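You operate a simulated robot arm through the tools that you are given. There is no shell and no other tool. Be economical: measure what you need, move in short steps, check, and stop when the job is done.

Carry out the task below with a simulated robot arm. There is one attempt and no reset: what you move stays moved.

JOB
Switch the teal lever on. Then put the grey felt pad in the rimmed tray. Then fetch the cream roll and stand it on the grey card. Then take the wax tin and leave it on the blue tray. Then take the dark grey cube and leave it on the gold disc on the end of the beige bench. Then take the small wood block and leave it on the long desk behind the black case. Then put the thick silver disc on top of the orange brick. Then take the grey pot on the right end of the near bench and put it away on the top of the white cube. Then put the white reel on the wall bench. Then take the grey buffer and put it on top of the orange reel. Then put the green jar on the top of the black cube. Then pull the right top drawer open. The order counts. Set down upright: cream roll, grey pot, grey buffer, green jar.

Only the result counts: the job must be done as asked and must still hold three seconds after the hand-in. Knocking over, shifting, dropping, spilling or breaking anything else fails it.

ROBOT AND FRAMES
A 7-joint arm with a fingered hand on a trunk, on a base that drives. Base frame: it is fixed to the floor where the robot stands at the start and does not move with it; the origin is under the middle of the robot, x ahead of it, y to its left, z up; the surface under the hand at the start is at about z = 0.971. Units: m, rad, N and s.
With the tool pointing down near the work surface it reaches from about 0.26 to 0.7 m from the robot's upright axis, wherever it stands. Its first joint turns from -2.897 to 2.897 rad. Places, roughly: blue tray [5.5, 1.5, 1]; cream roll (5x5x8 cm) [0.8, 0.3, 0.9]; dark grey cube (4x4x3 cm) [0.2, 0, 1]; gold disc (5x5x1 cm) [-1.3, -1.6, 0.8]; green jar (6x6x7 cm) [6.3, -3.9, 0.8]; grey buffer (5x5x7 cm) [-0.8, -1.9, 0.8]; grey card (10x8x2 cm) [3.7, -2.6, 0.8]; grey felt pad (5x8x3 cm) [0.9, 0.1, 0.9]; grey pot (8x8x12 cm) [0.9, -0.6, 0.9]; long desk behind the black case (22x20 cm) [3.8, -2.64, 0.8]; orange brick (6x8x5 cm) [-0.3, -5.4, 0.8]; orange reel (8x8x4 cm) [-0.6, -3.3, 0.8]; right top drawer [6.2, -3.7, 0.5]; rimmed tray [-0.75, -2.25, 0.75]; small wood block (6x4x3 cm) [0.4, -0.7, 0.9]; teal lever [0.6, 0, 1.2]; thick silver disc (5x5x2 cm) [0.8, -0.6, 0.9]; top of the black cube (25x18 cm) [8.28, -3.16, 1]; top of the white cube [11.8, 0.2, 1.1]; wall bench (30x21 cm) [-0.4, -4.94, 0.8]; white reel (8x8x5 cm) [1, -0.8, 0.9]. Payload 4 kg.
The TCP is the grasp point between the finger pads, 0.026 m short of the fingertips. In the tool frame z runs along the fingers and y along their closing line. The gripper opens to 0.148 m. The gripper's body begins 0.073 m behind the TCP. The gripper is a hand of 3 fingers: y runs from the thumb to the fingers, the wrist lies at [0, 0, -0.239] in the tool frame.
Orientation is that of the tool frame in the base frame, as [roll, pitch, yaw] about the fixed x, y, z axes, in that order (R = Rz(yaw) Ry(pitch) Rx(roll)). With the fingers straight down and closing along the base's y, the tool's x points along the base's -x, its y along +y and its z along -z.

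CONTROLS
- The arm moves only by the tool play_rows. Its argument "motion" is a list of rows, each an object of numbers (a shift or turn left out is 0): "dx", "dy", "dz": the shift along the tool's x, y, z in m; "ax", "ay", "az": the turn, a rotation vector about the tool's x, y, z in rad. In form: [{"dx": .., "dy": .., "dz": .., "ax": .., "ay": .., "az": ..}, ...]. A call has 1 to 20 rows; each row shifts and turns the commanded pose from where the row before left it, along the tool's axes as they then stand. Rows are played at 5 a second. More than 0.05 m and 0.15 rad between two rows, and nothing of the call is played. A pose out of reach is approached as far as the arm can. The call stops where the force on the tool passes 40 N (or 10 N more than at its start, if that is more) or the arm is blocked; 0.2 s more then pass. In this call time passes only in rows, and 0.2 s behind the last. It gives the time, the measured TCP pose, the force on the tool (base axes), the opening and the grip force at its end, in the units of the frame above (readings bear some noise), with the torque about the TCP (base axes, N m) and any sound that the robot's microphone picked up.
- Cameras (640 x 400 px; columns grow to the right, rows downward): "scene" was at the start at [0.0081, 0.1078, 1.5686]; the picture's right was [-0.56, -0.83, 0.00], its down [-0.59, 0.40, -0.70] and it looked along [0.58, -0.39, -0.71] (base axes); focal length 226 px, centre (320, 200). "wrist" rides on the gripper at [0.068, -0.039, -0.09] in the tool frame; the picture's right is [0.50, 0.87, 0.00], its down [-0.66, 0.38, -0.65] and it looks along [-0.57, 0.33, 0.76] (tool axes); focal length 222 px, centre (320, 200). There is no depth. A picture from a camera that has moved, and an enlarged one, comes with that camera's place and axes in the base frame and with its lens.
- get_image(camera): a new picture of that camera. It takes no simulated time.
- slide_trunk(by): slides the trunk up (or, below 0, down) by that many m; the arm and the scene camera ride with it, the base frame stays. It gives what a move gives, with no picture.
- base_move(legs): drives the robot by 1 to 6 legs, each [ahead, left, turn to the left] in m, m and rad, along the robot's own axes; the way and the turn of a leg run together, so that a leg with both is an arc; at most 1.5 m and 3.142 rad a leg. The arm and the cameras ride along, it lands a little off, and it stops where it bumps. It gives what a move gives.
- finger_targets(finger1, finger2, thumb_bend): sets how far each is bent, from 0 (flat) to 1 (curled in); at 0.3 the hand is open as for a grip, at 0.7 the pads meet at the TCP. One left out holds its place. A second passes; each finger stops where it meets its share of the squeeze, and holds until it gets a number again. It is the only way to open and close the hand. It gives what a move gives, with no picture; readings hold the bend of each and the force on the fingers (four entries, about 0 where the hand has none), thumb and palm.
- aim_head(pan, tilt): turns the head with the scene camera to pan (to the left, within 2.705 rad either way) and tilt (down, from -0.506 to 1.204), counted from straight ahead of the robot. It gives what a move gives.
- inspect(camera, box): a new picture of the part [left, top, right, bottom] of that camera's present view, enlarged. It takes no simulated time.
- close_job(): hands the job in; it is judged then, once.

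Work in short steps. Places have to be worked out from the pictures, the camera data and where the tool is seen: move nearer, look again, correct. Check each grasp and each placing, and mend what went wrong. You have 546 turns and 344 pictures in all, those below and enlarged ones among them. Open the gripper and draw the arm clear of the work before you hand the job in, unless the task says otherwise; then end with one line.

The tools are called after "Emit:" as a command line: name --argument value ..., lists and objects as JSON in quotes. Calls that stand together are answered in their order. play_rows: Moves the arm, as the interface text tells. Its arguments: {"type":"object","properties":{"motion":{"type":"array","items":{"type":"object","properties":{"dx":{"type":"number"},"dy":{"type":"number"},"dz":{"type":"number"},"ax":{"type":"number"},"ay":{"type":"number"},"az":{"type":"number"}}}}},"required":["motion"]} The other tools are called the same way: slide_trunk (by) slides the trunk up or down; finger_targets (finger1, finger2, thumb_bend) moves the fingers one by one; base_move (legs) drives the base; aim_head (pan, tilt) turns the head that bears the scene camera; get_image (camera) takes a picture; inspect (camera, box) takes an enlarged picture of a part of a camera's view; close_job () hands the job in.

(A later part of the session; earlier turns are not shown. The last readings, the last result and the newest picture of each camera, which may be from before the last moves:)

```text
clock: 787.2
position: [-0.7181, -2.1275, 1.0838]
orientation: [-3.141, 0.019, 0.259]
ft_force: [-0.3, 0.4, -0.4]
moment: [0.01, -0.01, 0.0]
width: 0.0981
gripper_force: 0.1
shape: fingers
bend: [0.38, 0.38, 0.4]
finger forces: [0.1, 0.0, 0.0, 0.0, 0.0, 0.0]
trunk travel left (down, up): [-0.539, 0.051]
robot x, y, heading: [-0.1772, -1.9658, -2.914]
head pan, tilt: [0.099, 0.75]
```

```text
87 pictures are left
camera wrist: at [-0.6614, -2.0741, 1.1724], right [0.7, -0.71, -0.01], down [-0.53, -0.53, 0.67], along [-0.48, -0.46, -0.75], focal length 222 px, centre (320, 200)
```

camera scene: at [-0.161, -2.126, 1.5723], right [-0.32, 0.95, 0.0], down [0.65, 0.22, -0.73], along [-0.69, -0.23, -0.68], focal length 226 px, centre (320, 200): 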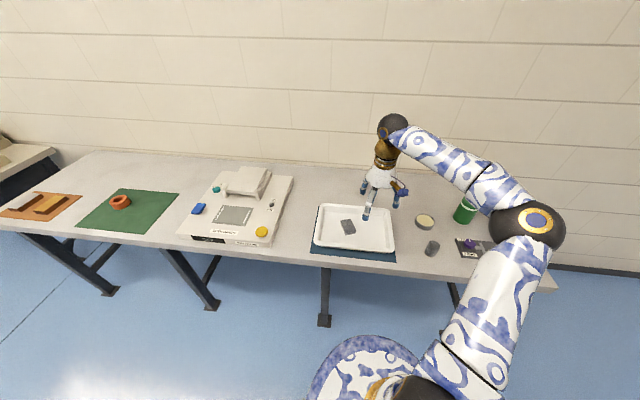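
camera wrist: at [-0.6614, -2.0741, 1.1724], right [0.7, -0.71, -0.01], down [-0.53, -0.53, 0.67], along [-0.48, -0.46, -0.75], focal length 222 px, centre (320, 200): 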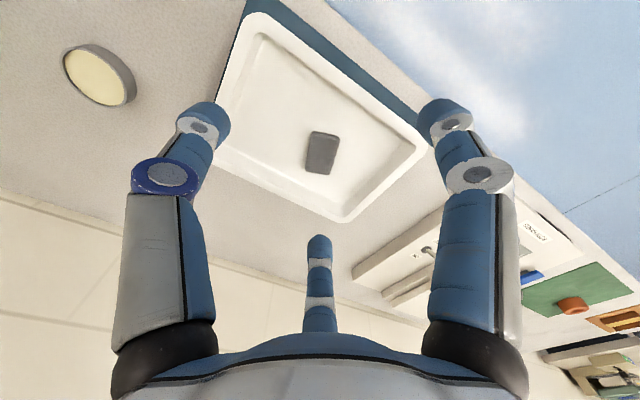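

Buffer ≈ (−0.794, −1.873). I strafe 0.2 m and look from the wrist camera.

Emit:
base_move --legs '[[0, -0.2, -0.03]]'

Emit:
get_image --camera "wrist"

```text
clock: 788.8
position: [-0.7647, -1.9184, 1.0819]
orientation: [-3.141, 0.018, 0.227]
ft_force: [0.6, -0.3, -0.8]
moment: [-0.02, 0.03, 0.01]
width: 0.0983
gripper_force: 0.0
shape: fingers
bend: [0.38, 0.38, 0.4]
finger forces: [0.0, 0.1, 0.0, 0.0, 0.0, 0.0]
trunk travel left (down, up): [-0.539, 0.051]
robot x, y, heading: [-0.2176, -1.7746, -2.946]
head pan, tilt: [0.099, 0.75]
```

```text
86 pictures are left
camera wrist: at [-0.7059, -1.8657, 1.1724], right [0.68, -0.73, -0.01], down [-0.54, -0.51, 0.67], along [-0.49, -0.45, -0.75], focal length 222 px, centre (320, 200)
```

wrist: 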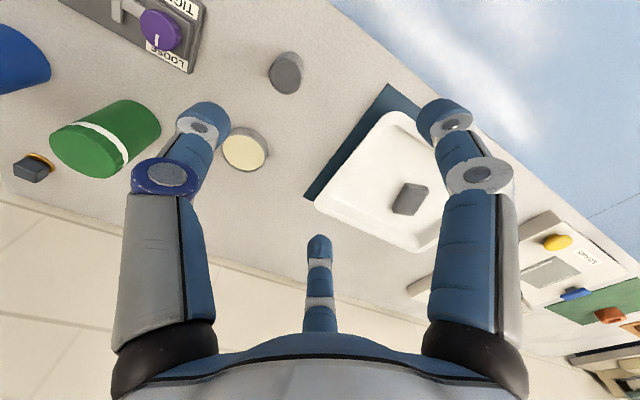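

I align over the buffer (−0.788, −1.877), narrow the hand and descend.

Emit:
finger_targets --finger1 0.46 --finger2 0.46 --thumb_bend 0.46

Emit:
play_rows --motion '[{"dx": -0.0124, "dy": -0.044}, {"dz": 0.05}, {"dz": 0.05}, {"dz": 0.05}]'

Emit:
get_image --camera "wrist"

```text
clock: 789.8
position: [-0.7652, -1.9184, 1.0826]
orientation: [3.141, 0.016, 0.226]
ft_force: [-0.4, 1.1, -0.3]
moment: [0.01, -0.02, -0.02]
width: 0.0759
gripper_force: 0.0
shape: fingers
bend: [0.46, 0.46, 0.46]
finger forces: [0.0, 0.1, 0.0, 0.0, 0.0, 0.0]
trunk travel left (down, up): [-0.539, 0.051]
robot x, y, heading: [-0.2137, -1.7769, -2.943]
head pan, tilt: [0.099, 0.75]
```

```text
clock: 790.8
position: [-0.7883, -1.8794, 0.9347]
orientation: [3.141, 0.018, 0.229]
ft_force: [0.1, -1.1, 0.1]
moment: [0.0, -0.01, 0.0]
width: 0.0754
gripper_force: 0.0
shape: fingers
bend: [0.46, 0.46, 0.46]
finger forces: [0.1, 0.0, 0.0, 0.1, 0.0, 0.1]
trunk travel left (down, up): [-0.539, 0.051]
robot x, y, heading: [-0.217, -1.7695, -2.948]
head pan, tilt: [0.099, 0.75]
```

```text
85 pictures are left
camera wrist: at [-0.7305, -1.8268, 1.0226], right [0.68, -0.73, -0.01], down [-0.54, -0.51, 0.67], along [-0.49, -0.45, -0.75], focal length 222 px, centre (320, 200)
```

wrist: 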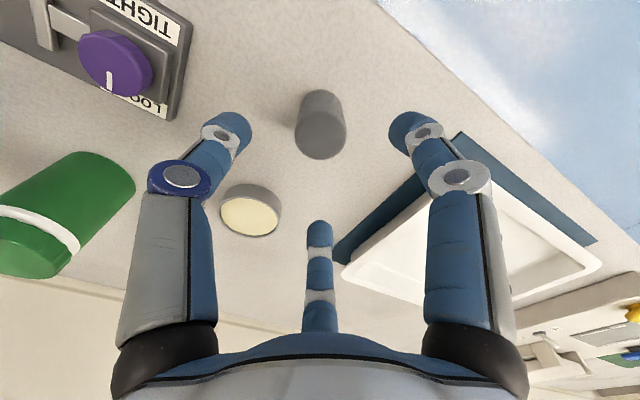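

Centred. Descend 9 cm, close, lift.

Emit:
play_rows --motion '[{"dz": 0.05}, {"dz": 0.038}]'

Emit:
finger_targets --finger1 0.7 --finger2 0.7 --thumb_bend 0.7

Emit:
play_rows --motion '[{"dz": -0.02}, {"dz": -0.05}, {"dz": -0.05}, {"dz": -0.05}, {"dz": -0.04}]'

Emit:
get_image --camera "wrist"

```text
clock: 791.4
position: [-0.7928, -1.8797, 0.8451]
orientation: [3.14, 0.019, 0.228]
ft_force: [-0.4, -0.1, -0.7]
moment: [-0.02, -0.01, 0.0]
width: 0.0757
gripper_force: 0.0
shape: fingers
bend: [0.46, 0.46, 0.46]
finger forces: [0.0, 0.0, 0.1, 0.0, 0.1, 0.0]
trunk travel left (down, up): [-0.539, 0.051]
robot x, y, heading: [-0.2176, -1.7725, -2.944]
head pan, tilt: [0.099, 0.75]
```

```text
clock: 792.4
position: [-0.7936, -1.8807, 0.8451]
orientation: [3.141, 0.017, 0.227]
ft_force: [-0.6, -0.2, -0.2]
moment: [0.01, 0.01, 0.03]
width: 0.0314
gripper_force: 15.1
shape: fingers
bend: [0.59, 0.6, 0.63]
finger forces: [9.8, 8.5, 0.1, 0.0, 11.6, 0.1]
trunk travel left (down, up): [-0.539, 0.051]
robot x, y, heading: [-0.2171, -1.7756, -2.944]
head pan, tilt: [0.099, 0.75]
```

```text
clock: 793.6
position: [-0.7854, -1.8786, 1.0546]
orientation: [-3.141, 0.018, 0.226]
ft_force: [0.6, 0.5, -0.8]
moment: [0.01, 0.01, 0.03]
width: 0.0315
gripper_force: 14.5
shape: fingers
bend: [0.59, 0.6, 0.63]
finger forces: [9.8, 8.4, 0.0, 0.0, 11.3, 0.0]
trunk travel left (down, up): [-0.539, 0.051]
robot x, y, heading: [-0.2217, -1.7718, -2.942]
head pan, tilt: [0.099, 0.75]
```

```text
84 pictures are left
camera wrist: at [-0.7268, -1.827, 1.1442], right [0.68, -0.73, -0.01], down [-0.54, -0.51, 0.67], along [-0.49, -0.45, -0.75], focal length 222 px, centre (320, 200)
```

wrist: 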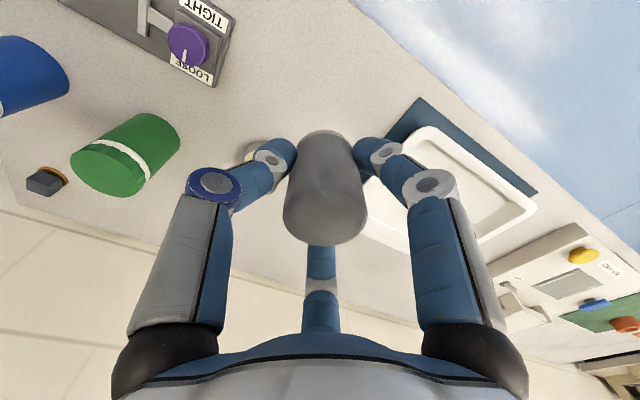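

Buffer held upright. I strafe along the bench to the orange reel at y≈−3.3.

Emit:
play_rows --motion '[{"dz": -0.04}]'

Emit:
base_move --legs '[[-0.22, 0, 0], [0, 1.45, 0], [0.15, 0, 0]]'

Emit:
aim_head --pan 0.15 --tilt 0.75

Emit:
inspect --camera "scene" --box '[260, 120, 480, 270]'

Emit:
get_image --camera "wrist"

```text
clock: 794.0
position: [-0.7843, -1.8798, 1.0966]
orientation: [-3.141, 0.017, 0.229]
ft_force: [-0.6, 0.3, -0.1]
moment: [-0.02, 0.0, 0.02]
width: 0.031
gripper_force: 15.3
shape: fingers
bend: [0.59, 0.6, 0.63]
finger forces: [9.8, 8.5, 0.0, 0.0, 11.4, 0.0]
trunk travel left (down, up): [-0.539, 0.051]
robot x, y, heading: [-0.2189, -1.7745, -2.944]
head pan, tilt: [0.099, 0.75]
```

```text
clock: 803.4
position: [-0.4746, -3.2357, 1.0945]
orientation: [3.141, 0.016, 0.182]
ft_force: [-0.6, -0.1, -0.8]
moment: [-0.02, -0.02, 0.02]
width: 0.0312
gripper_force: 14.7
shape: fingers
bend: [0.59, 0.6, 0.63]
finger forces: [9.8, 8.5, 0.0, 0.0, 11.4, 0.0]
trunk travel left (down, up): [-0.539, 0.051]
robot x, y, heading: [0.0974, -3.1512, -2.99]
head pan, tilt: [0.099, 0.75]
```

```text
clock: 804.0
position: [-0.4742, -3.234, 1.0961]
orientation: [-3.141, 0.016, 0.185]
ft_force: [0.7, -0.6, -0.9]
moment: [-0.01, -0.04, -0.01]
width: 0.0314
gripper_force: 15.5
shape: fingers
bend: [0.59, 0.6, 0.63]
finger forces: [9.6, 8.5, 0.0, 0.0, 11.4, 0.0]
trunk travel left (down, up): [-0.539, 0.051]
robot x, y, heading: [0.0995, -3.1528, -2.987]
head pan, tilt: [0.15, 0.75]
```

```text
2.67 times, centred on (370, 195) of scene
camera zoom: at [0.1013, -3.317, 1.5723], right [-0.3, 0.95, 0.0], down [0.65, 0.2, -0.73], along [-0.7, -0.22, -0.68], focal length 604 px, centre (187, 213)
```

zoom: 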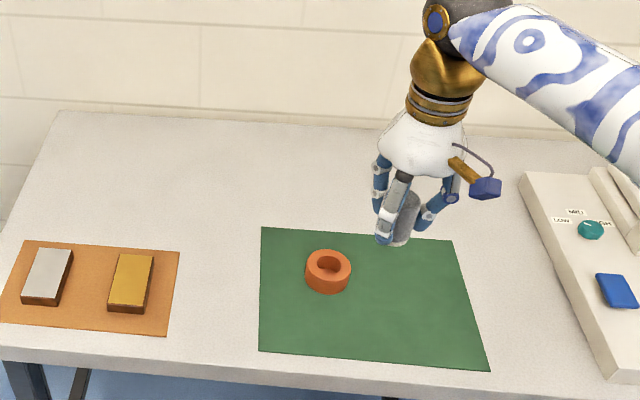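

```text
82 pictures are left
camera wrist: at [-0.4133, -3.1852, 1.1837], right [0.65, -0.76, -0.01], down [-0.56, -0.49, 0.67], along [-0.51, -0.43, -0.75], focal length 222 px, centre (320, 200)
```

wrist: 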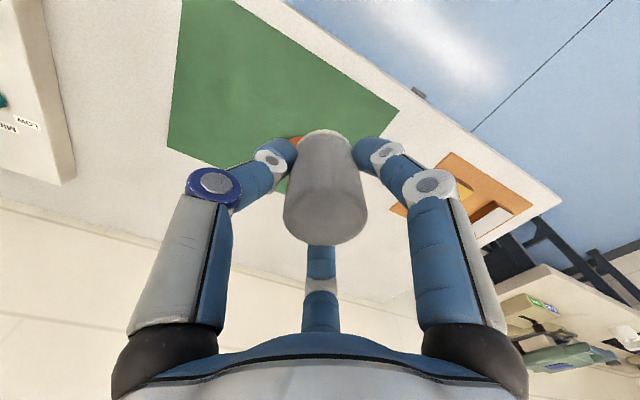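

Orange reel top centre ≈ (−0.615, −3.296, 0.835). I drive 0.1 m closer, align and descend to just above.

Emit:
base_move --legs '[[0.1, 0, 0]]'

Emit:
play_rows --motion '[{"dx": -0.025, "dy": 0.0193}, {"dx": -0.025, "dy": 0.0193}, {"dz": 0.05}, {"dz": 0.05}, {"dz": 0.04}]'

Emit:
get_image --camera "wrist"

Emit:
inspect --camera "scene" --box '[320, 170, 440, 260]'

```text
clock: 805.1
position: [-0.5747, -3.2487, 1.0941]
orientation: [-3.141, 0.019, 0.182]
ft_force: [0.1, -0.2, -1.3]
moment: [0.01, -0.01, 0.01]
width: 0.0314
gripper_force: 14.9
shape: fingers
bend: [0.59, 0.6, 0.63]
finger forces: [9.7, 8.6, 0.0, 0.0, 11.4, 0.0]
trunk travel left (down, up): [-0.539, 0.051]
robot x, y, heading: [-0.0046, -3.1691, -2.987]
head pan, tilt: [0.15, 0.75]
```

```text
clock: 806.3
position: [-0.6154, -3.2964, 0.9551]
orientation: [3.141, 0.017, 0.181]
ft_force: [0.2, 0.3, -0.8]
moment: [-0.01, 0.0, -0.01]
width: 0.0314
gripper_force: 14.7
shape: fingers
bend: [0.59, 0.6, 0.63]
finger forces: [9.6, 8.5, 0.0, 0.0, 11.2, 0.0]
trunk travel left (down, up): [-0.539, 0.051]
robot x, y, heading: [-0.007, -3.1708, -2.987]
head pan, tilt: [0.15, 0.75]
```

```text
81 pictures are left
camera wrist: at [-0.5551, -3.2465, 1.0443], right [0.65, -0.76, -0.01], down [-0.56, -0.49, 0.67], along [-0.51, -0.43, -0.75], focal length 222 px, centre (320, 200)
```

wrist: 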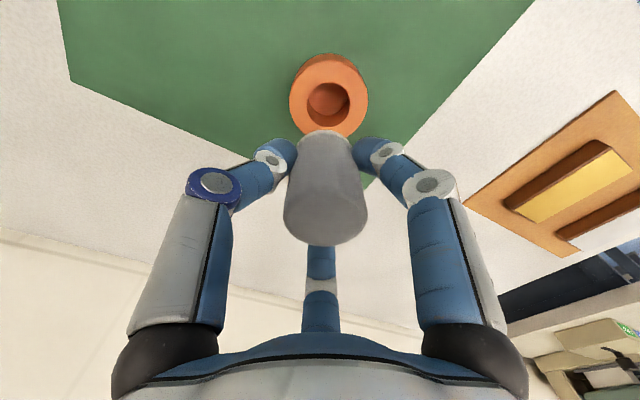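

```text
4.44 times, centred on (380, 215) of scene
camera zoom: at [0.0013, -3.3324, 1.5723], right [-0.3, 0.95, 0.0], down [0.65, 0.2, -0.73], along [-0.7, -0.22, -0.68], focal length 1007 px, centre (53, 133)
```

zoom: 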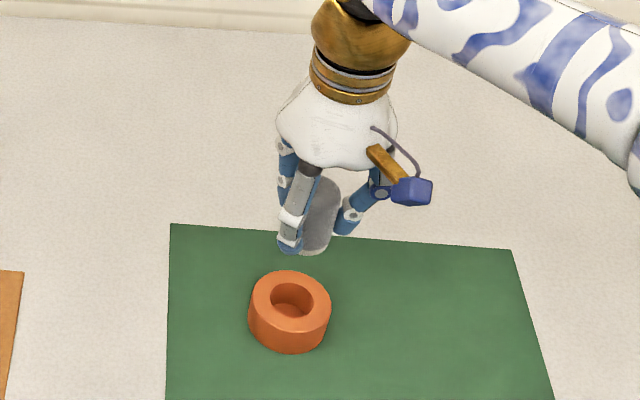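

Buffer sits ~1.8 cm beyond the reel's centre. I correct by 1.8 cm toward me and lower 4.5 cm.

Emit:
play_rows --motion '[{"dx": 0.018, "dy": 0.001}, {"dz": 0.04}]'

Emit:
get_image --camera "wrist"

Emit:
inspect --camera "scene" --box '[340, 190, 420, 250]'

```text
clock: 806.9
position: [-0.599, -3.2945, 0.9142]
orientation: [-3.141, 0.018, 0.182]
ft_force: [-1.3, 0.1, -0.7]
moment: [0.02, 0.0, -0.02]
width: 0.0311
gripper_force: 14.4
shape: fingers
bend: [0.59, 0.6, 0.63]
finger forces: [9.5, 8.5, 0.1, 0.0, 11.3, 0.1]
trunk travel left (down, up): [-0.539, 0.051]
robot x, y, heading: [0.0012, -3.1734, -2.988]
head pan, tilt: [0.15, 0.75]
```

```text
79 pictures are left
camera wrist: at [-0.5381, -3.2458, 1.0034], right [0.65, -0.76, -0.01], down [-0.56, -0.49, 0.67], along [-0.51, -0.43, -0.75], focal length 222 px, centre (320, 200)
```

wrist: 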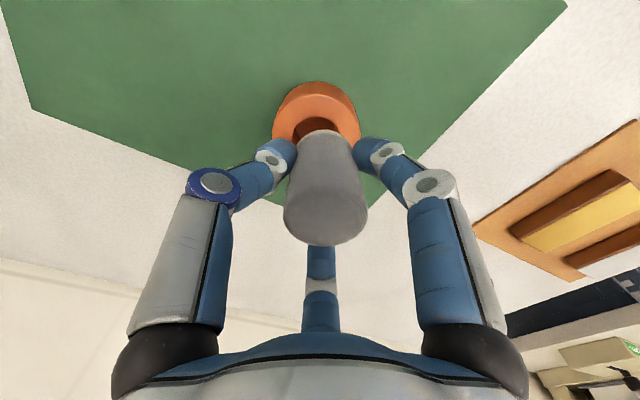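

```text
6.67 times, centred on (380, 220) of scene
camera zoom: at [0.0014, -3.3323, 1.5723], right [-0.3, 0.95, 0.0], down [0.65, 0.2, -0.73], along [-0.7, -0.22, -0.68], focal length 1510 px, centre (-80, 67)
```

zoom: 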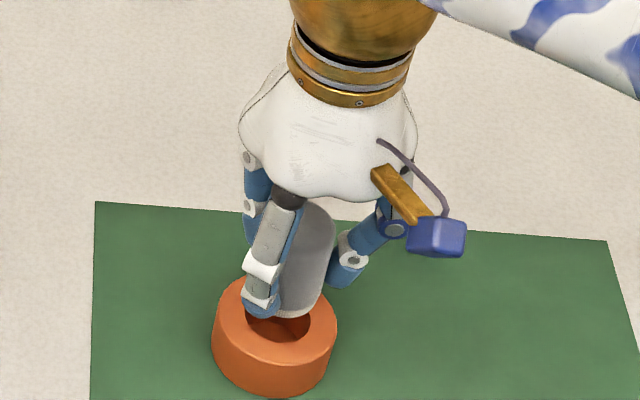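

About 1 cm more correction, then lower to contact.

Emit:
play_rows --motion '[{"dx": 0.0103, "dy": -0.0055}, {"dz": 0.012}]'

Emit:
get_image --camera "wrist"

Emit:
inspect --camera "scene" --box '[340, 190, 420, 250]'

```text
clock: 807.5
position: [-0.5912, -3.288, 0.903]
orientation: [3.141, 0.018, 0.18]
ft_force: [1.1, 0.4, -0.2]
moment: [-0.01, -0.01, -0.01]
width: 0.0311
gripper_force: 14.7
shape: fingers
bend: [0.59, 0.6, 0.63]
finger forces: [9.6, 8.6, 0.1, 0.0, 11.3, 0.1]
trunk travel left (down, up): [-0.539, 0.051]
robot x, y, heading: [-0.0031, -3.1676, -2.99]
head pan, tilt: [0.15, 0.75]
```

```text
77 pictures are left
camera wrist: at [-0.5299, -3.2386, 0.9911], right [0.65, -0.76, -0.01], down [-0.56, -0.49, 0.67], along [-0.51, -0.43, -0.75], focal length 222 px, centre (320, 200)
```

wrist: 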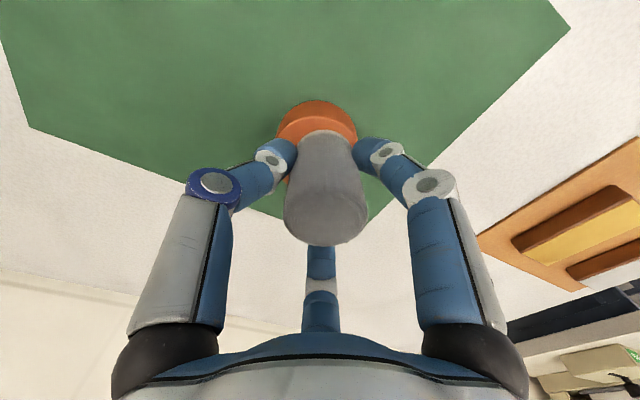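

```text
6.67 times, centred on (380, 220) of scene
camera zoom: at [0.0014, -3.3322, 1.5723], right [-0.3, 0.95, 0.0], down [0.65, 0.2, -0.73], along [-0.7, -0.22, -0.68], focal length 1510 px, centre (-80, 67)
```

zoom: 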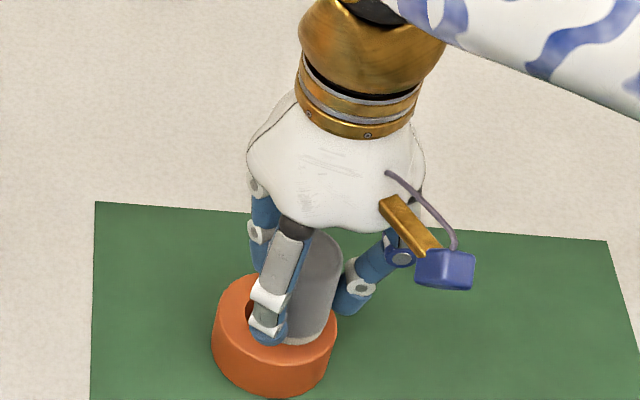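

Well centred now. Lower to contact.

Emit:
play_rows --motion '[{"dx": -0.002, "dy": -0.004, "dz": 0.005}, {"dz": 0.004}]'

Emit:
play_rows --motion '[{"dz": 0.004}]'

Emit:
play_rows --motion '[{"dz": 0.003}]'

```text
clock: 808.1
position: [-0.5948, -3.2847, 0.8936]
orientation: [-3.141, 0.018, 0.182]
ft_force: [0.9, -0.9, -0.8]
moment: [-0.01, 0.04, -0.02]
width: 0.0311
gripper_force: 14.8
shape: fingers
bend: [0.59, 0.6, 0.63]
finger forces: [9.6, 8.5, 0.0, 0.1, 11.4, 0.0]
trunk travel left (down, up): [-0.539, 0.051]
robot x, y, heading: [-0.0037, -3.1705, -2.991]
head pan, tilt: [0.15, 0.75]
```

```text
clock: 808.5
position: [-0.595, -3.284, 0.8899]
orientation: [-3.141, 0.017, 0.183]
ft_force: [0.2, 0.1, -0.9]
moment: [-0.01, -0.02, 0.01]
width: 0.0313
gripper_force: 14.3
shape: fingers
bend: [0.59, 0.6, 0.63]
finger forces: [9.7, 8.5, 0.1, 0.0, 11.3, 0.0]
trunk travel left (down, up): [-0.539, 0.051]
robot x, y, heading: [-0.0042, -3.1706, -2.994]
head pan, tilt: [0.15, 0.75]
```

```text
clock: 808.9
position: [-0.5961, -3.2815, 0.887]
orientation: [3.14, 0.016, 0.181]
ft_force: [1.0, -0.1, -0.9]
moment: [-0.01, -0.01, 0.01]
width: 0.0313
gripper_force: 14.8
shape: fingers
bend: [0.59, 0.6, 0.63]
finger forces: [9.5, 8.5, 0.0, 0.0, 11.3, 0.0]
trunk travel left (down, up): [-0.539, 0.051]
robot x, y, heading: [-0.0016, -3.1693, -2.991]
head pan, tilt: [0.15, 0.75]
```

Emit:
play_rows --motion '[{"dz": 0.004}]'

Emit:
play_rows --motion '[{"dz": 0.004}]'

Emit:
inspect --camera "scene" --box '[340, 190, 420, 250]'

```text
clock: 809.3
position: [-0.5954, -3.2829, 0.8827]
orientation: [-3.14, 0.019, 0.183]
ft_force: [-0.4, -0.3, 0.0]
moment: [0.03, -0.01, 0.0]
width: 0.0313
gripper_force: 14.6
shape: fingers
bend: [0.59, 0.6, 0.63]
finger forces: [9.6, 8.5, 0.0, 0.1, 11.3, 0.0]
trunk travel left (down, up): [-0.539, 0.051]
robot x, y, heading: [-0.0025, -3.1681, -2.989]
head pan, tilt: [0.15, 0.75]
```

```text
clock: 809.7
position: [-0.5958, -3.2825, 0.8811]
orientation: [3.141, 0.023, 0.18]
ft_force: [-1.3, 0.6, 17.1]
moment: [0.0, -0.05, -0.01]
width: 0.0312
gripper_force: 17.3
shape: fingers
bend: [0.59, 0.6, 0.63]
finger forces: [11.1, 10.1, 0.0, 0.0, 13.8, 0.1]
trunk travel left (down, up): [-0.539, 0.051]
robot x, y, heading: [-0.0047, -3.1676, -2.991]
head pan, tilt: [0.15, 0.75]
```

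```text
6.67 times, centred on (380, 220) of scene
camera zoom: at [0.0029, -3.3318, 1.5728], right [-0.3, 0.95, 0.0], down [0.65, 0.2, -0.73], along [-0.7, -0.22, -0.68], focal length 1510 px, centre (-80, 67)
```

zoom: 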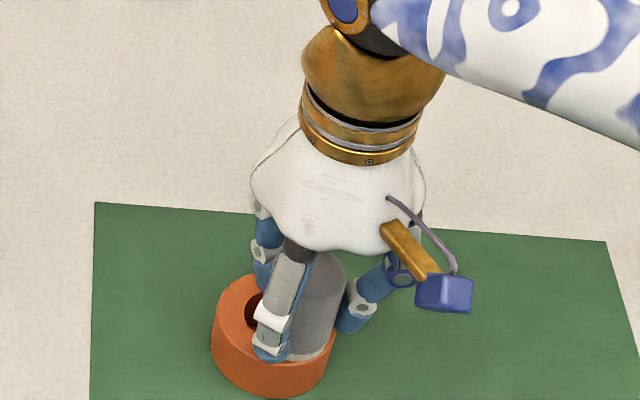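

Contact, but ~1.2 cm off to one side. I raise 8 mm, shift 1.1 cm, and set down again.

Emit:
play_rows --motion '[{"dz": -0.008}, {"dx": 0.0013, "dy": 0.011}]'

Emit:
play_rows --motion '[{"dz": 0.005}]'

Emit:
play_rows --motion '[{"dz": 0.003}]'

Emit:
inspect --camera "scene" --box '[340, 190, 420, 250]'

```text
clock: 810.3
position: [-0.591, -3.294, 0.887]
orientation: [3.141, 0.015, 0.181]
ft_force: [0.3, -0.7, -0.9]
moment: [0.03, 0.02, 0.01]
width: 0.0312
gripper_force: 15.5
shape: fingers
bend: [0.58, 0.6, 0.63]
finger forces: [9.7, 8.8, 0.0, 0.0, 11.6, 0.0]
trunk travel left (down, up): [-0.539, 0.051]
robot x, y, heading: [0.0004, -3.1668, -2.991]
head pan, tilt: [0.15, 0.75]
```

```text
clock: 810.7
position: [-0.5916, -3.2934, 0.8824]
orientation: [3.141, 0.019, 0.182]
ft_force: [-0.4, -0.7, 4.0]
moment: [-0.03, 0.0, -0.02]
width: 0.0314
gripper_force: 15.1
shape: fingers
bend: [0.58, 0.6, 0.63]
finger forces: [9.8, 9.1, 0.0, 0.1, 11.8, 0.0]
trunk travel left (down, up): [-0.539, 0.051]
robot x, y, heading: [-0.0013, -3.171, -2.985]
head pan, tilt: [0.15, 0.75]
```

```text
clock: 811.1
position: [-0.5906, -3.294, 0.8814]
orientation: [3.141, 0.022, 0.181]
ft_force: [-0.9, 1.0, 16.3]
moment: [-0.02, 0.03, 0.04]
width: 0.031
gripper_force: 17.3
shape: fingers
bend: [0.59, 0.6, 0.63]
finger forces: [10.9, 10.3, 0.1, 0.1, 13.8, 0.0]
trunk travel left (down, up): [-0.539, 0.051]
robot x, y, heading: [-0.0048, -3.168, -2.988]
head pan, tilt: [0.15, 0.75]
```

```text
6.67 times, centred on (380, 220) of scene
camera zoom: at [0.0029, -3.3318, 1.5727], right [-0.3, 0.95, 0.0], down [0.65, 0.2, -0.73], along [-0.7, -0.22, -0.68], focal length 1510 px, centre (-80, 67)
```

zoom: 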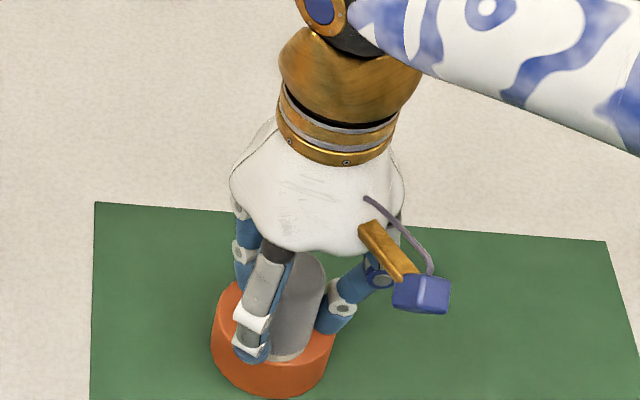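

Centred. Ease up and release gently, then rise.

Emit:
play_rows --motion '[{"dz": -0.003}]'

Emit:
finger_targets --finger1 0.54 --finger2 0.55 --thumb_bend 0.58

Emit:
finger_targets --finger1 0.42 --finger2 0.42 --thumb_bend 0.44

Emit:
play_rows --motion '[{"dz": -0.03}, {"dz": -0.05}, {"dz": -0.05}, {"dz": -0.05}]'

Emit:
inspect --camera "scene" --box '[330, 180, 430, 255]'

```text
clock: 811.5
position: [-0.5916, -3.2928, 0.8818]
orientation: [-3.141, 0.017, 0.181]
ft_force: [-1.1, 0.8, 4.4]
moment: [-0.07, 0.06, -0.02]
width: 0.031
gripper_force: 16.9
shape: fingers
bend: [0.59, 0.6, 0.63]
finger forces: [10.4, 9.9, 0.0, 0.1, 12.4, 0.0]
trunk travel left (down, up): [-0.539, 0.051]
robot x, y, heading: [-0.0026, -3.1673, -2.986]
head pan, tilt: [0.15, 0.75]
```

```text
clock: 812.5
position: [-0.5911, -3.2947, 0.8837]
orientation: [3.141, 0.019, 0.181]
ft_force: [-0.5, -0.8, -0.1]
moment: [0.04, 0.03, 0.01]
width: 0.0438
gripper_force: 0.2
shape: fingers
bend: [0.54, 0.55, 0.57]
finger forces: [0.1, 0.0, 0.0, 0.0, 0.0, 0.0]
trunk travel left (down, up): [-0.539, 0.051]
robot x, y, heading: [0.0015, -3.1669, -2.998]
head pan, tilt: [0.15, 0.75]
```

```text
clock: 813.5
position: [-0.5925, -3.2928, 0.884]
orientation: [-3.141, 0.019, 0.18]
ft_force: [0.0, 0.1, -0.2]
moment: [-0.03, 0.02, -0.02]
width: 0.0849
gripper_force: 0.0
shape: fingers
bend: [0.42, 0.42, 0.44]
finger forces: [0.1, 0.0, 0.0, 0.0, 0.0, 0.0]
trunk travel left (down, up): [-0.539, 0.051]
robot x, y, heading: [-0.0028, -3.1665, -2.99]
head pan, tilt: [0.15, 0.75]
```

```text
clock: 814.5
position: [-0.5897, -3.2963, 1.0644]
orientation: [3.141, 0.018, 0.181]
ft_force: [-0.4, 0.1, -1.5]
moment: [0.02, -0.01, 0.03]
width: 0.0848
gripper_force: 0.0
shape: fingers
bend: [0.42, 0.42, 0.44]
finger forces: [0.1, 0.0, 0.0, 0.1, 0.0, 0.1]
trunk travel left (down, up): [-0.539, 0.051]
robot x, y, heading: [-0.0017, -3.1707, -2.995]
head pan, tilt: [0.15, 0.75]
```

```text
5.33 times, centred on (380, 218) of scene
camera zoom: at [0.0017, -3.3324, 1.5723], right [-0.3, 0.95, 0.0], down [0.65, 0.2, -0.73], along [-0.7, -0.22, -0.68], focal length 1208 px, centre (0, 107)
```

zoom: 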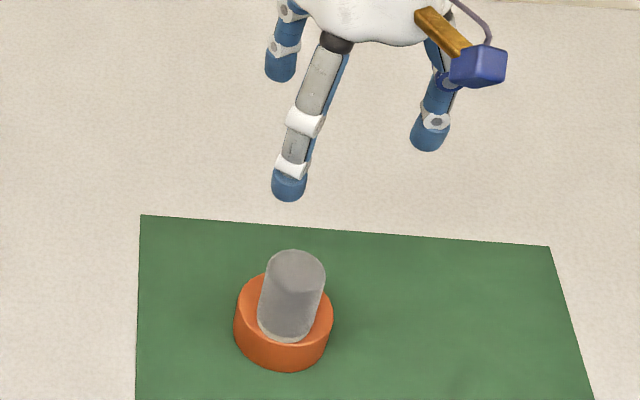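

Buffer stands on the orange reel. Next the green jar (x≈6.3, y≈−3.9). I retract and drive via the main aisle.

Emit:
play_rows --motion '[{"dx": 0.045}, {"dx": 0.045}, {"dz": -0.05}, {"dz": -0.05}]'

Emit:
base_move --legs '[[-0.65, 0, 0], [0, -1.45, 0], [0, -0.1, 0], [0, 0, 2.99], [1.4, 0, 0], [1.4, 0, 0]]'

```text
clock: 815.5
position: [-0.4997, -3.2764, 1.161]
orientation: [3.141, 0.018, 0.183]
ft_force: [0.4, -0.6, 0.0]
moment: [-0.01, 0.02, 0.02]
width: 0.0847
gripper_force: 0.1
shape: fingers
bend: [0.42, 0.42, 0.44]
finger forces: [0.1, 0.0, 0.0, 0.1, 0.0, 0.0]
trunk travel left (down, up): [-0.539, 0.051]
robot x, y, heading: [-0.0008, -3.1689, -2.991]
head pan, tilt: [0.15, 0.75]
```

```text
clock: 847.2
position: [3.7164, -1.2259, 1.1597]
orientation: [3.141, 0.017, -3.015]
ft_force: [-1.3, 0.0, 0.1]
moment: [0.03, 0.03, -0.01]
width: 0.0849
gripper_force: 0.1
shape: fingers
bend: [0.42, 0.42, 0.44]
finger forces: [0.0, 0.0, 0.0, 0.1, 0.1, 0.0]
trunk travel left (down, up): [-0.539, 0.051]
robot x, y, heading: [3.2142, -1.3018, 0.089]
head pan, tilt: [0.15, 0.75]
```

Emit:
base_move --legs '[[1.1, 0.1, 0], [1.1, 0.1, -0.089], [1.4, 0.03, 0], [0.15, 0, 0], [0, 0, -1.57]]'

Emit:
aim_head --pan 0.0 --tilt 0.5

Emit:
get_image --camera "scene"

```text
clock: 869.4
position: [6.9293, -1.3202, 1.1605]
orientation: [-3.14, 0.017, 1.616]
ft_force: [0.5, 0.7, -1.2]
moment: [0.0, 0.0, 0.04]
width: 0.0848
gripper_force: 0.0
shape: fingers
bend: [0.42, 0.42, 0.44]
finger forces: [0.0, 0.0, 0.0, 0.1, 0.0, 0.0]
trunk travel left (down, up): [-0.539, 0.051]
robot x, y, heading: [6.8929, -0.8104, -1.556]
head pan, tilt: [0.15, 0.75]
```

```text
clock: 870.2
position: [6.9289, -1.3206, 1.1607]
orientation: [-3.141, 0.018, 1.617]
ft_force: [-0.2, 0.9, 0.3]
moment: [0.01, 0.0, -0.03]
width: 0.0848
gripper_force: 0.1
shape: fingers
bend: [0.42, 0.42, 0.44]
finger forces: [0.1, 0.1, 0.0, 0.0, 0.0, 0.0]
trunk travel left (down, up): [-0.539, 0.051]
robot x, y, heading: [6.8914, -0.815, -1.556]
head pan, tilt: [0.0, 0.499]
```

```text
72 pictures are left
camera scene: at [7.0428, -0.8391, 1.5942], right [-1.0, -0.02, 0.0], down [-0.01, 0.48, -0.88], along [0.01, -0.88, -0.48], focal length 226 px, centre (320, 200)
```

scene: 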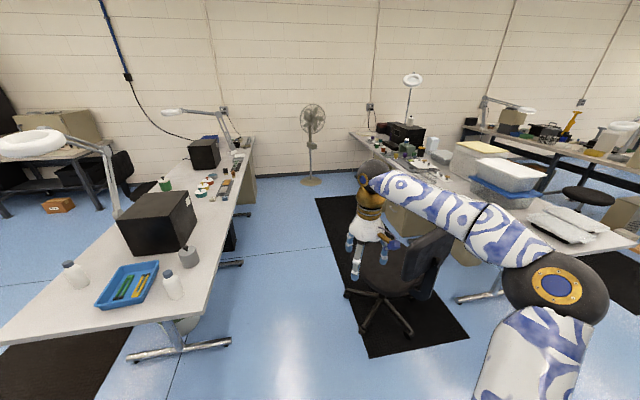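

The jar's desk is on the right, the black cube on the left desk. I pass between the chair and the left desk, then turn to face the right desk.

Emit:
base_move --legs '[[0, 0.37, -0.012], [1.4, 0, 0], [0.75, -0.1, 0], [0, -0.15, -1.57]]'

Emit:
aim_head --pan 0.5 --tilt 0.6

Emit:
get_image --camera "scene"

```text
clock: 886.7
position: [6.5575, -2.9278, 1.1614]
orientation: [-3.141, 0.018, 0.056]
ft_force: [-0.4, -0.3, -0.9]
moment: [0.0, -0.05, 0.04]
width: 0.085
gripper_force: 0.1
shape: fingers
bend: [0.42, 0.42, 0.44]
finger forces: [0.0, 0.1, 0.1, 0.0, 0.1, 0.0]
trunk travel left (down, up): [-0.539, 0.051]
robot x, y, heading: [7.0656, -2.8845, -3.12]
head pan, tilt: [0.0, 0.499]
```

```text
clock: 887.6
position: [6.5579, -2.9283, 1.1599]
orientation: [-3.141, 0.018, 0.056]
ft_force: [0.0, 0.5, 0.3]
moment: [0.0, 0.02, 0.01]
width: 0.0848
gripper_force: 0.0
shape: fingers
bend: [0.42, 0.42, 0.44]
finger forces: [0.0, 0.1, 0.0, 0.1, 0.0, 0.1]
trunk travel left (down, up): [-0.539, 0.051]
robot x, y, heading: [7.0636, -2.883, -3.119]
head pan, tilt: [0.499, 0.6]
```

```text
71 pictures are left
camera scene: at [7.0536, -3.0757, 1.5852], right [-0.5, 0.87, 0.0], down [0.49, 0.28, -0.83], along [-0.71, -0.41, -0.56], focal length 226 px, centre (320, 200)
```

scene: 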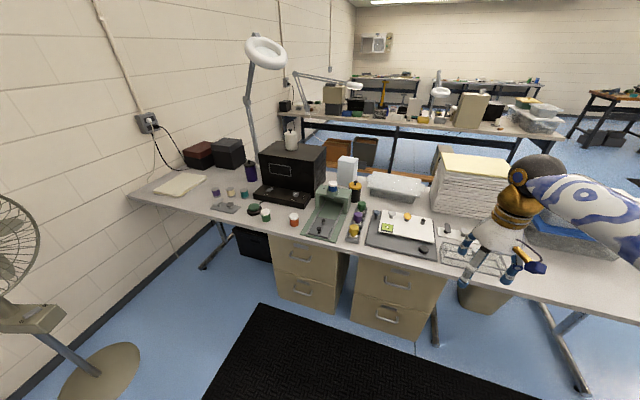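

I zoom on the small jars and the drawers.

Emit:
inspect --camera "scene" --box '[190, 160, 390, 285]'

```text
3.20 times, centred on (290, 222) of scene
camera zoom: at [7.0536, -3.0757, 1.5852], right [-0.5, 0.87, 0.0], down [0.49, 0.28, -0.83], along [-0.71, -0.41, -0.56], focal length 725 px, centre (416, 128)
```

zoom: 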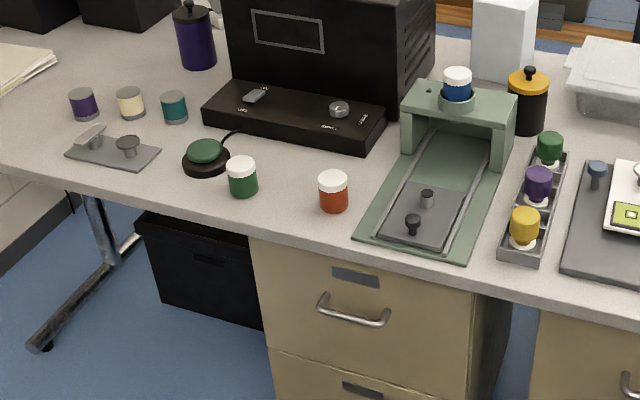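

Green jar (white lid) ≈ (6.33, −3.86). I strafe left 0.9 m to face it.

Emit:
base_move --legs '[[0, 0.92, -0.02], [0.06, 0, 0]]'

Emit:
get_image --camera "wrist"

```text
clock: 892.9
position: [6.5174, -3.8099, 1.1604]
orientation: [3.141, 0.017, 0.048]
ft_force: [0.4, 0.3, -0.1]
moment: [-0.01, -0.03, 0.0]
width: 0.0852
gripper_force: 0.1
shape: fingers
bend: [0.42, 0.42, 0.44]
finger forces: [0.0, 0.0, 0.1, 0.0, 0.0, 0.0]
trunk travel left (down, up): [-0.539, 0.051]
robot x, y, heading: [7.0277, -3.7711, -3.121]
head pan, tilt: [0.499, 0.6]
```

```text
69 pictures are left
camera wrist: at [6.5845, -3.7693, 1.2487], right [0.54, -0.84, -0.01], down [-0.63, -0.41, 0.66], along [-0.56, -0.35, -0.75], focal length 222 px, centre (320, 200)
```

wrist: 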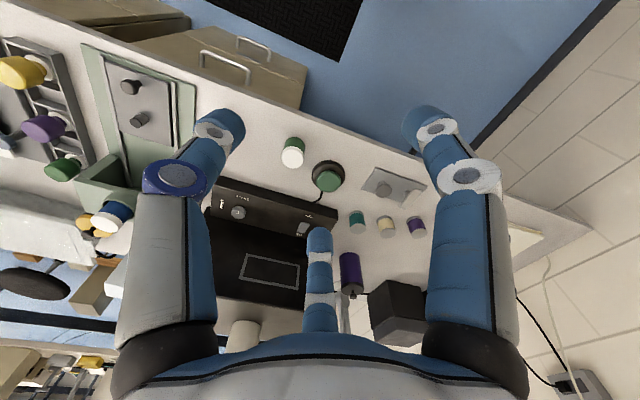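

Jar centre (6.335, −3.851), lid top z≈0.815. I drive 6 cm closer, align and descend.

Emit:
base_move --legs '[[0.06, 0, 0]]'

Emit:
play_rows --motion '[{"dx": -0.0413, "dy": 0.0108}, {"dx": -0.0413, "dy": 0.0108}, {"dx": -0.0413, "dy": 0.0108}, {"dz": 0.05}, {"dz": 0.05}, {"dz": 0.05}, {"dz": 0.05}, {"dz": 0.05}, {"dz": 0.03}]'

Emit:
get_image --camera "wrist"

```text
clock: 893.8
position: [6.4561, -3.8112, 1.1599]
orientation: [3.141, 0.016, 0.044]
ft_force: [0.4, -0.2, 0.2]
moment: [0.0, 0.01, 0.01]
width: 0.0847
gripper_force: 0.0
shape: fingers
bend: [0.42, 0.42, 0.44]
finger forces: [0.1, 0.1, 0.0, 0.0, 0.0, 0.1]
trunk travel left (down, up): [-0.539, 0.051]
robot x, y, heading: [6.9642, -3.7708, -3.125]
head pan, tilt: [0.499, 0.6]
```

```text
clock: 895.8
position: [6.3299, -3.8485, 0.8816]
orientation: [-3.141, 0.018, 0.046]
ft_force: [0.1, -0.2, -1.0]
moment: [0.01, -0.03, 0.0]
width: 0.0851
gripper_force: 0.1
shape: fingers
bend: [0.42, 0.42, 0.44]
finger forces: [0.0, 0.1, 0.0, 0.0, 0.1, 0.1]
trunk travel left (down, up): [-0.539, 0.051]
robot x, y, heading: [6.9643, -3.7698, -3.123]
head pan, tilt: [0.499, 0.6]
```

```text
68 pictures are left
camera wrist: at [6.3975, -3.8087, 0.9705], right [0.54, -0.84, -0.01], down [-0.63, -0.41, 0.66], along [-0.56, -0.35, -0.75], focal length 222 px, centre (320, 200)
```

wrist: 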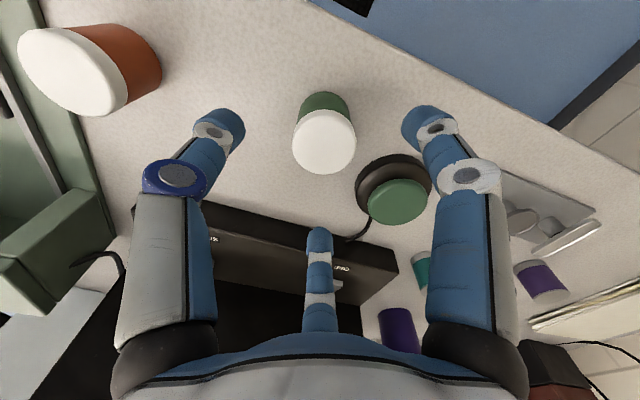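

Centred. Descend 8.4 cm, close, lift.

Emit:
play_rows --motion '[{"dz": 0.045}, {"dz": 0.039}]'

Emit:
finger_targets --finger1 0.7 --finger2 0.7 --thumb_bend 0.7

Emit:
play_rows --motion '[{"dz": -0.02}, {"dz": -0.05}, {"dz": -0.05}, {"dz": -0.05}, {"dz": -0.05}]'

Emit:
get_image --camera "wrist"

```text
clock: 896.4
position: [6.3281, -3.8482, 0.798]
orientation: [-3.141, 0.018, 0.046]
ft_force: [-0.1, -0.4, 0.0]
moment: [0.02, -0.02, 0.0]
width: 0.0849
gripper_force: 0.0
shape: fingers
bend: [0.42, 0.42, 0.44]
finger forces: [0.1, 0.1, 0.0, 0.0, 0.0, 0.1]
trunk travel left (down, up): [-0.539, 0.051]
robot x, y, heading: [6.9658, -3.7737, -3.123]
head pan, tilt: [0.499, 0.6]
```

```text
clock: 897.4
position: [6.3265, -3.848, 0.7994]
orientation: [-3.141, 0.019, 0.047]
ft_force: [-0.1, 0.2, -0.9]
moment: [0.06, 0.01, 0.0]
width: 0.0333
gripper_force: 15.3
shape: fingers
bend: [0.56, 0.56, 0.64]
finger forces: [9.5, 9.7, 0.0, 0.0, 10.3, 0.0]
trunk travel left (down, up): [-0.539, 0.051]
robot x, y, heading: [6.9629, -3.774, -3.125]
head pan, tilt: [0.499, 0.6]
```

```text
clock: 898.6
position: [6.3319, -3.847, 1.0198]
orientation: [-3.14, 0.015, 0.046]
ft_force: [0.3, -0.5, -1.4]
moment: [-0.01, -0.02, -0.01]
width: 0.0332
gripper_force: 14.2
shape: fingers
bend: [0.56, 0.56, 0.64]
finger forces: [9.3, 9.6, 0.1, 0.1, 10.2, 0.1]
trunk travel left (down, up): [-0.539, 0.051]
robot x, y, heading: [6.9654, -3.7736, -3.128]
head pan, tilt: [0.499, 0.6]
```

```text
67 pictures are left
camera wrist: at [6.3996, -3.8058, 1.1075], right [0.54, -0.84, -0.01], down [-0.63, -0.41, 0.66], along [-0.56, -0.35, -0.75], focal length 222 px, centre (320, 200)
```

wrist: 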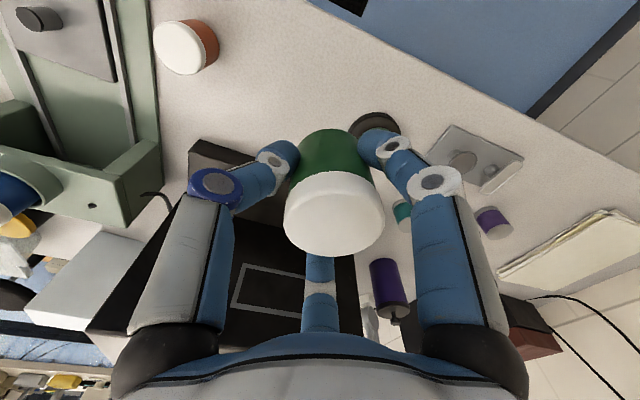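

Jar held upright. I raise/retract it, turn around (through +y) to face the other desk.

Emit:
play_rows --motion '[{"dx": 0.045}, {"dx": 0.045}, {"dx": 0.03, "dz": -0.035}, {"dz": -0.05}, {"dz": -0.05}]'

Emit:
base_move --legs '[[-0.1, 0, 0], [0, 0, -3.1], [0, 0.55, 0]]'

Emit:
aim_head --pan 0.0 --tilt 0.6

Emit:
get_image --camera "scene"

```text
clock: 899.8
position: [6.4533, -3.8423, 1.1518]
orientation: [-3.141, 0.018, 0.048]
ft_force: [0.1, -0.2, -0.4]
moment: [0.0, -0.01, 0.03]
width: 0.033
gripper_force: 14.4
shape: fingers
bend: [0.56, 0.56, 0.64]
finger forces: [9.2, 9.6, 0.0, 0.0, 10.0, 0.0]
trunk travel left (down, up): [-0.539, 0.051]
robot x, y, heading: [6.9675, -3.7705, -3.123]
head pan, tilt: [0.499, 0.6]
```

```text
clock: 911.0
position: [7.5227, -3.1111, 1.1515]
orientation: [3.14, 0.017, -3.032]
ft_force: [-0.2, -0.9, -1.5]
moment: [0.0, -0.03, 0.03]
width: 0.0326
gripper_force: 13.2
shape: fingers
bend: [0.56, 0.56, 0.64]
finger forces: [7.7, 9.0, 0.1, 0.0, 9.7, 0.1]
trunk travel left (down, up): [-0.539, 0.051]
robot x, y, heading: [7.0214, -3.2102, 0.077]
head pan, tilt: [0.499, 0.6]
```

```text
clock: 911.9
position: [7.5239, -3.112, 1.1516]
orientation: [-3.141, 0.018, -3.031]
ft_force: [0.2, 0.3, -1.1]
moment: [-0.05, 0.01, -0.01]
width: 0.0323
gripper_force: 13.4
shape: fingers
bend: [0.56, 0.56, 0.64]
finger forces: [7.7, 9.0, 0.1, 0.0, 9.6, 0.0]
trunk travel left (down, up): [-0.539, 0.051]
robot x, y, heading: [7.0172, -3.2108, 0.076]
head pan, tilt: [0.0, 0.6]
```

```text
66 pictures are left
camera scene: at [7.0355, -3.0574, 1.5852], right [0.08, -1.0, 0.0], down [-0.56, -0.05, -0.82], along [0.82, 0.07, -0.57], focal length 226 px, centre (320, 200)
```

scene: 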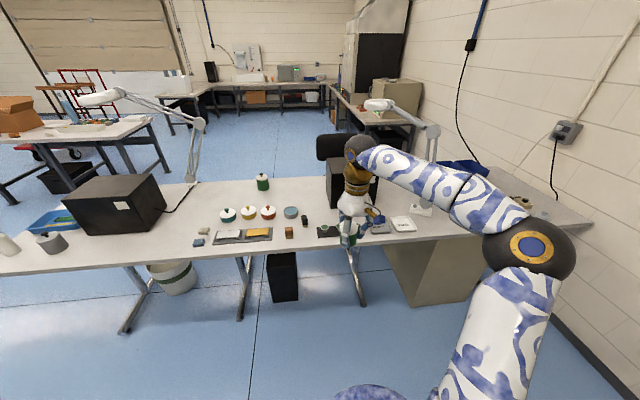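

Emit:
inspect --camera "scene" --box '[270, 130, 430, 260]'

Emit:
get_image --camera "wrist"

```text
3.08 times, centred on (350, 195) of scene
camera zoom: at [7.0355, -3.0574, 1.5852], right [0.08, -1.0, 0.0], down [-0.56, -0.05, -0.82], along [0.82, 0.07, -0.57], focal length 697 px, centre (228, 215)
```

zoom: 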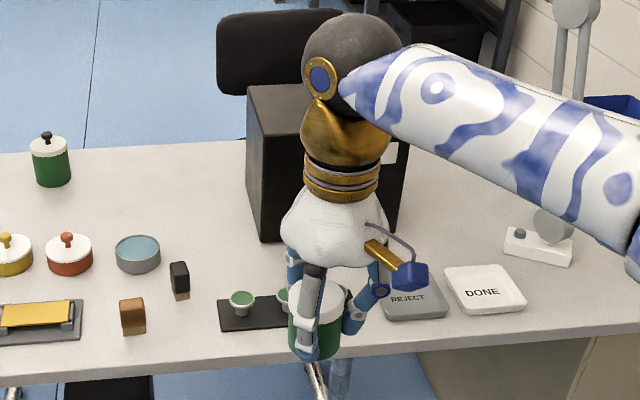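

```text
64 pictures are left
camera wrist: at [7.4589, -3.1591, 1.2404], right [-0.59, 0.81, -0.01], down [0.6, 0.45, 0.67], along [0.54, 0.39, -0.75], focal length 222 px, centre (320, 200)
```

wrist: 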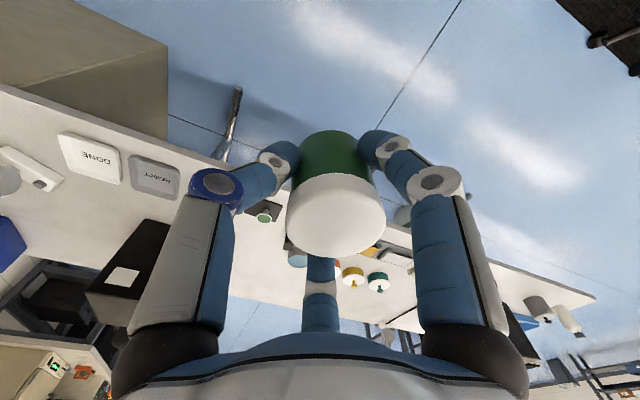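

Black cube: front-left bottom corner ≈ (8.163, −3.03), top z≈0.99. I drive in front of it with the jar high, trunk up 5 cm.

Emit:
slide_trunk --by 0.05

Emit:
base_move --legs '[[0.5, 0, -0.05]]'

Emit:
get_image --camera "wrist"

Emit:
inspect --camera "scene" --box '[270, 130, 470, 290]'

```text
clock: 912.8
position: [7.5239, -3.1115, 1.2014]
orientation: [-3.141, 0.019, -3.033]
ft_force: [-0.3, 0.2, -0.9]
moment: [0.03, -0.01, 0.01]
width: 0.0326
gripper_force: 13.4
shape: fingers
bend: [0.56, 0.56, 0.64]
finger forces: [7.8, 9.1, 0.0, 0.0, 9.7, 0.0]
trunk travel left (down, up): [-0.589, 0.001]
robot x, y, heading: [7.0223, -3.2122, 0.078]
head pan, tilt: [0.0, 0.6]
```

```text
clock: 915.8
position: [8.0318, -3.1047, 1.2006]
orientation: [-3.14, 0.018, -3.076]
ft_force: [0.0, -0.1, -1.7]
moment: [0.01, 0.0, 0.01]
width: 0.0326
gripper_force: 13.4
shape: fingers
bend: [0.56, 0.56, 0.64]
finger forces: [7.8, 9.0, 0.0, 0.1, 9.7, 0.0]
trunk travel left (down, up): [-0.589, 0.001]
robot x, y, heading: [7.5216, -3.1823, 0.039]
head pan, tilt: [0.0, 0.6]
```

```text
63 pictures are left
camera wrist: at [7.9649, -3.1487, 1.2903], right [-0.56, 0.83, -0.01], down [0.62, 0.42, 0.66], along [0.56, 0.36, -0.75], focal length 222 px, centre (320, 200)
```

wrist: 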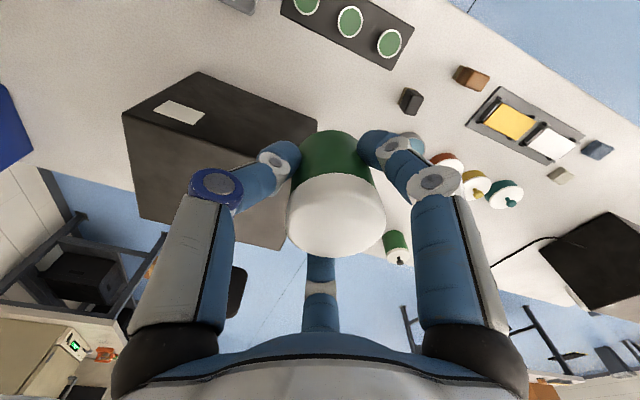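

```text
2.50 times, centred on (370, 210) of scene
camera zoom: at [7.5461, -3.0291, 1.6352], right [0.04, -1.0, 0.0], down [-0.57, -0.02, -0.82], along [0.82, 0.03, -0.57], focal length 566 px, centre (195, 175)
```

zoom: 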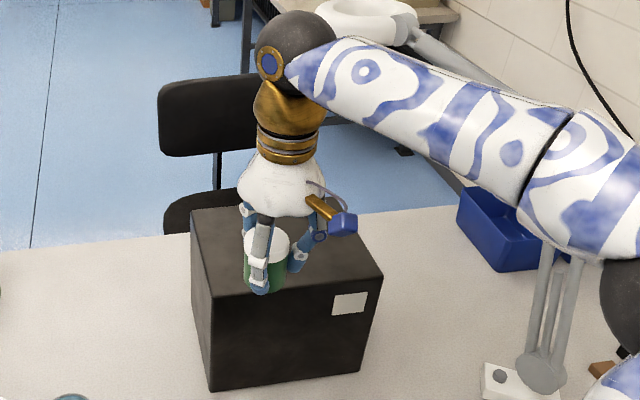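

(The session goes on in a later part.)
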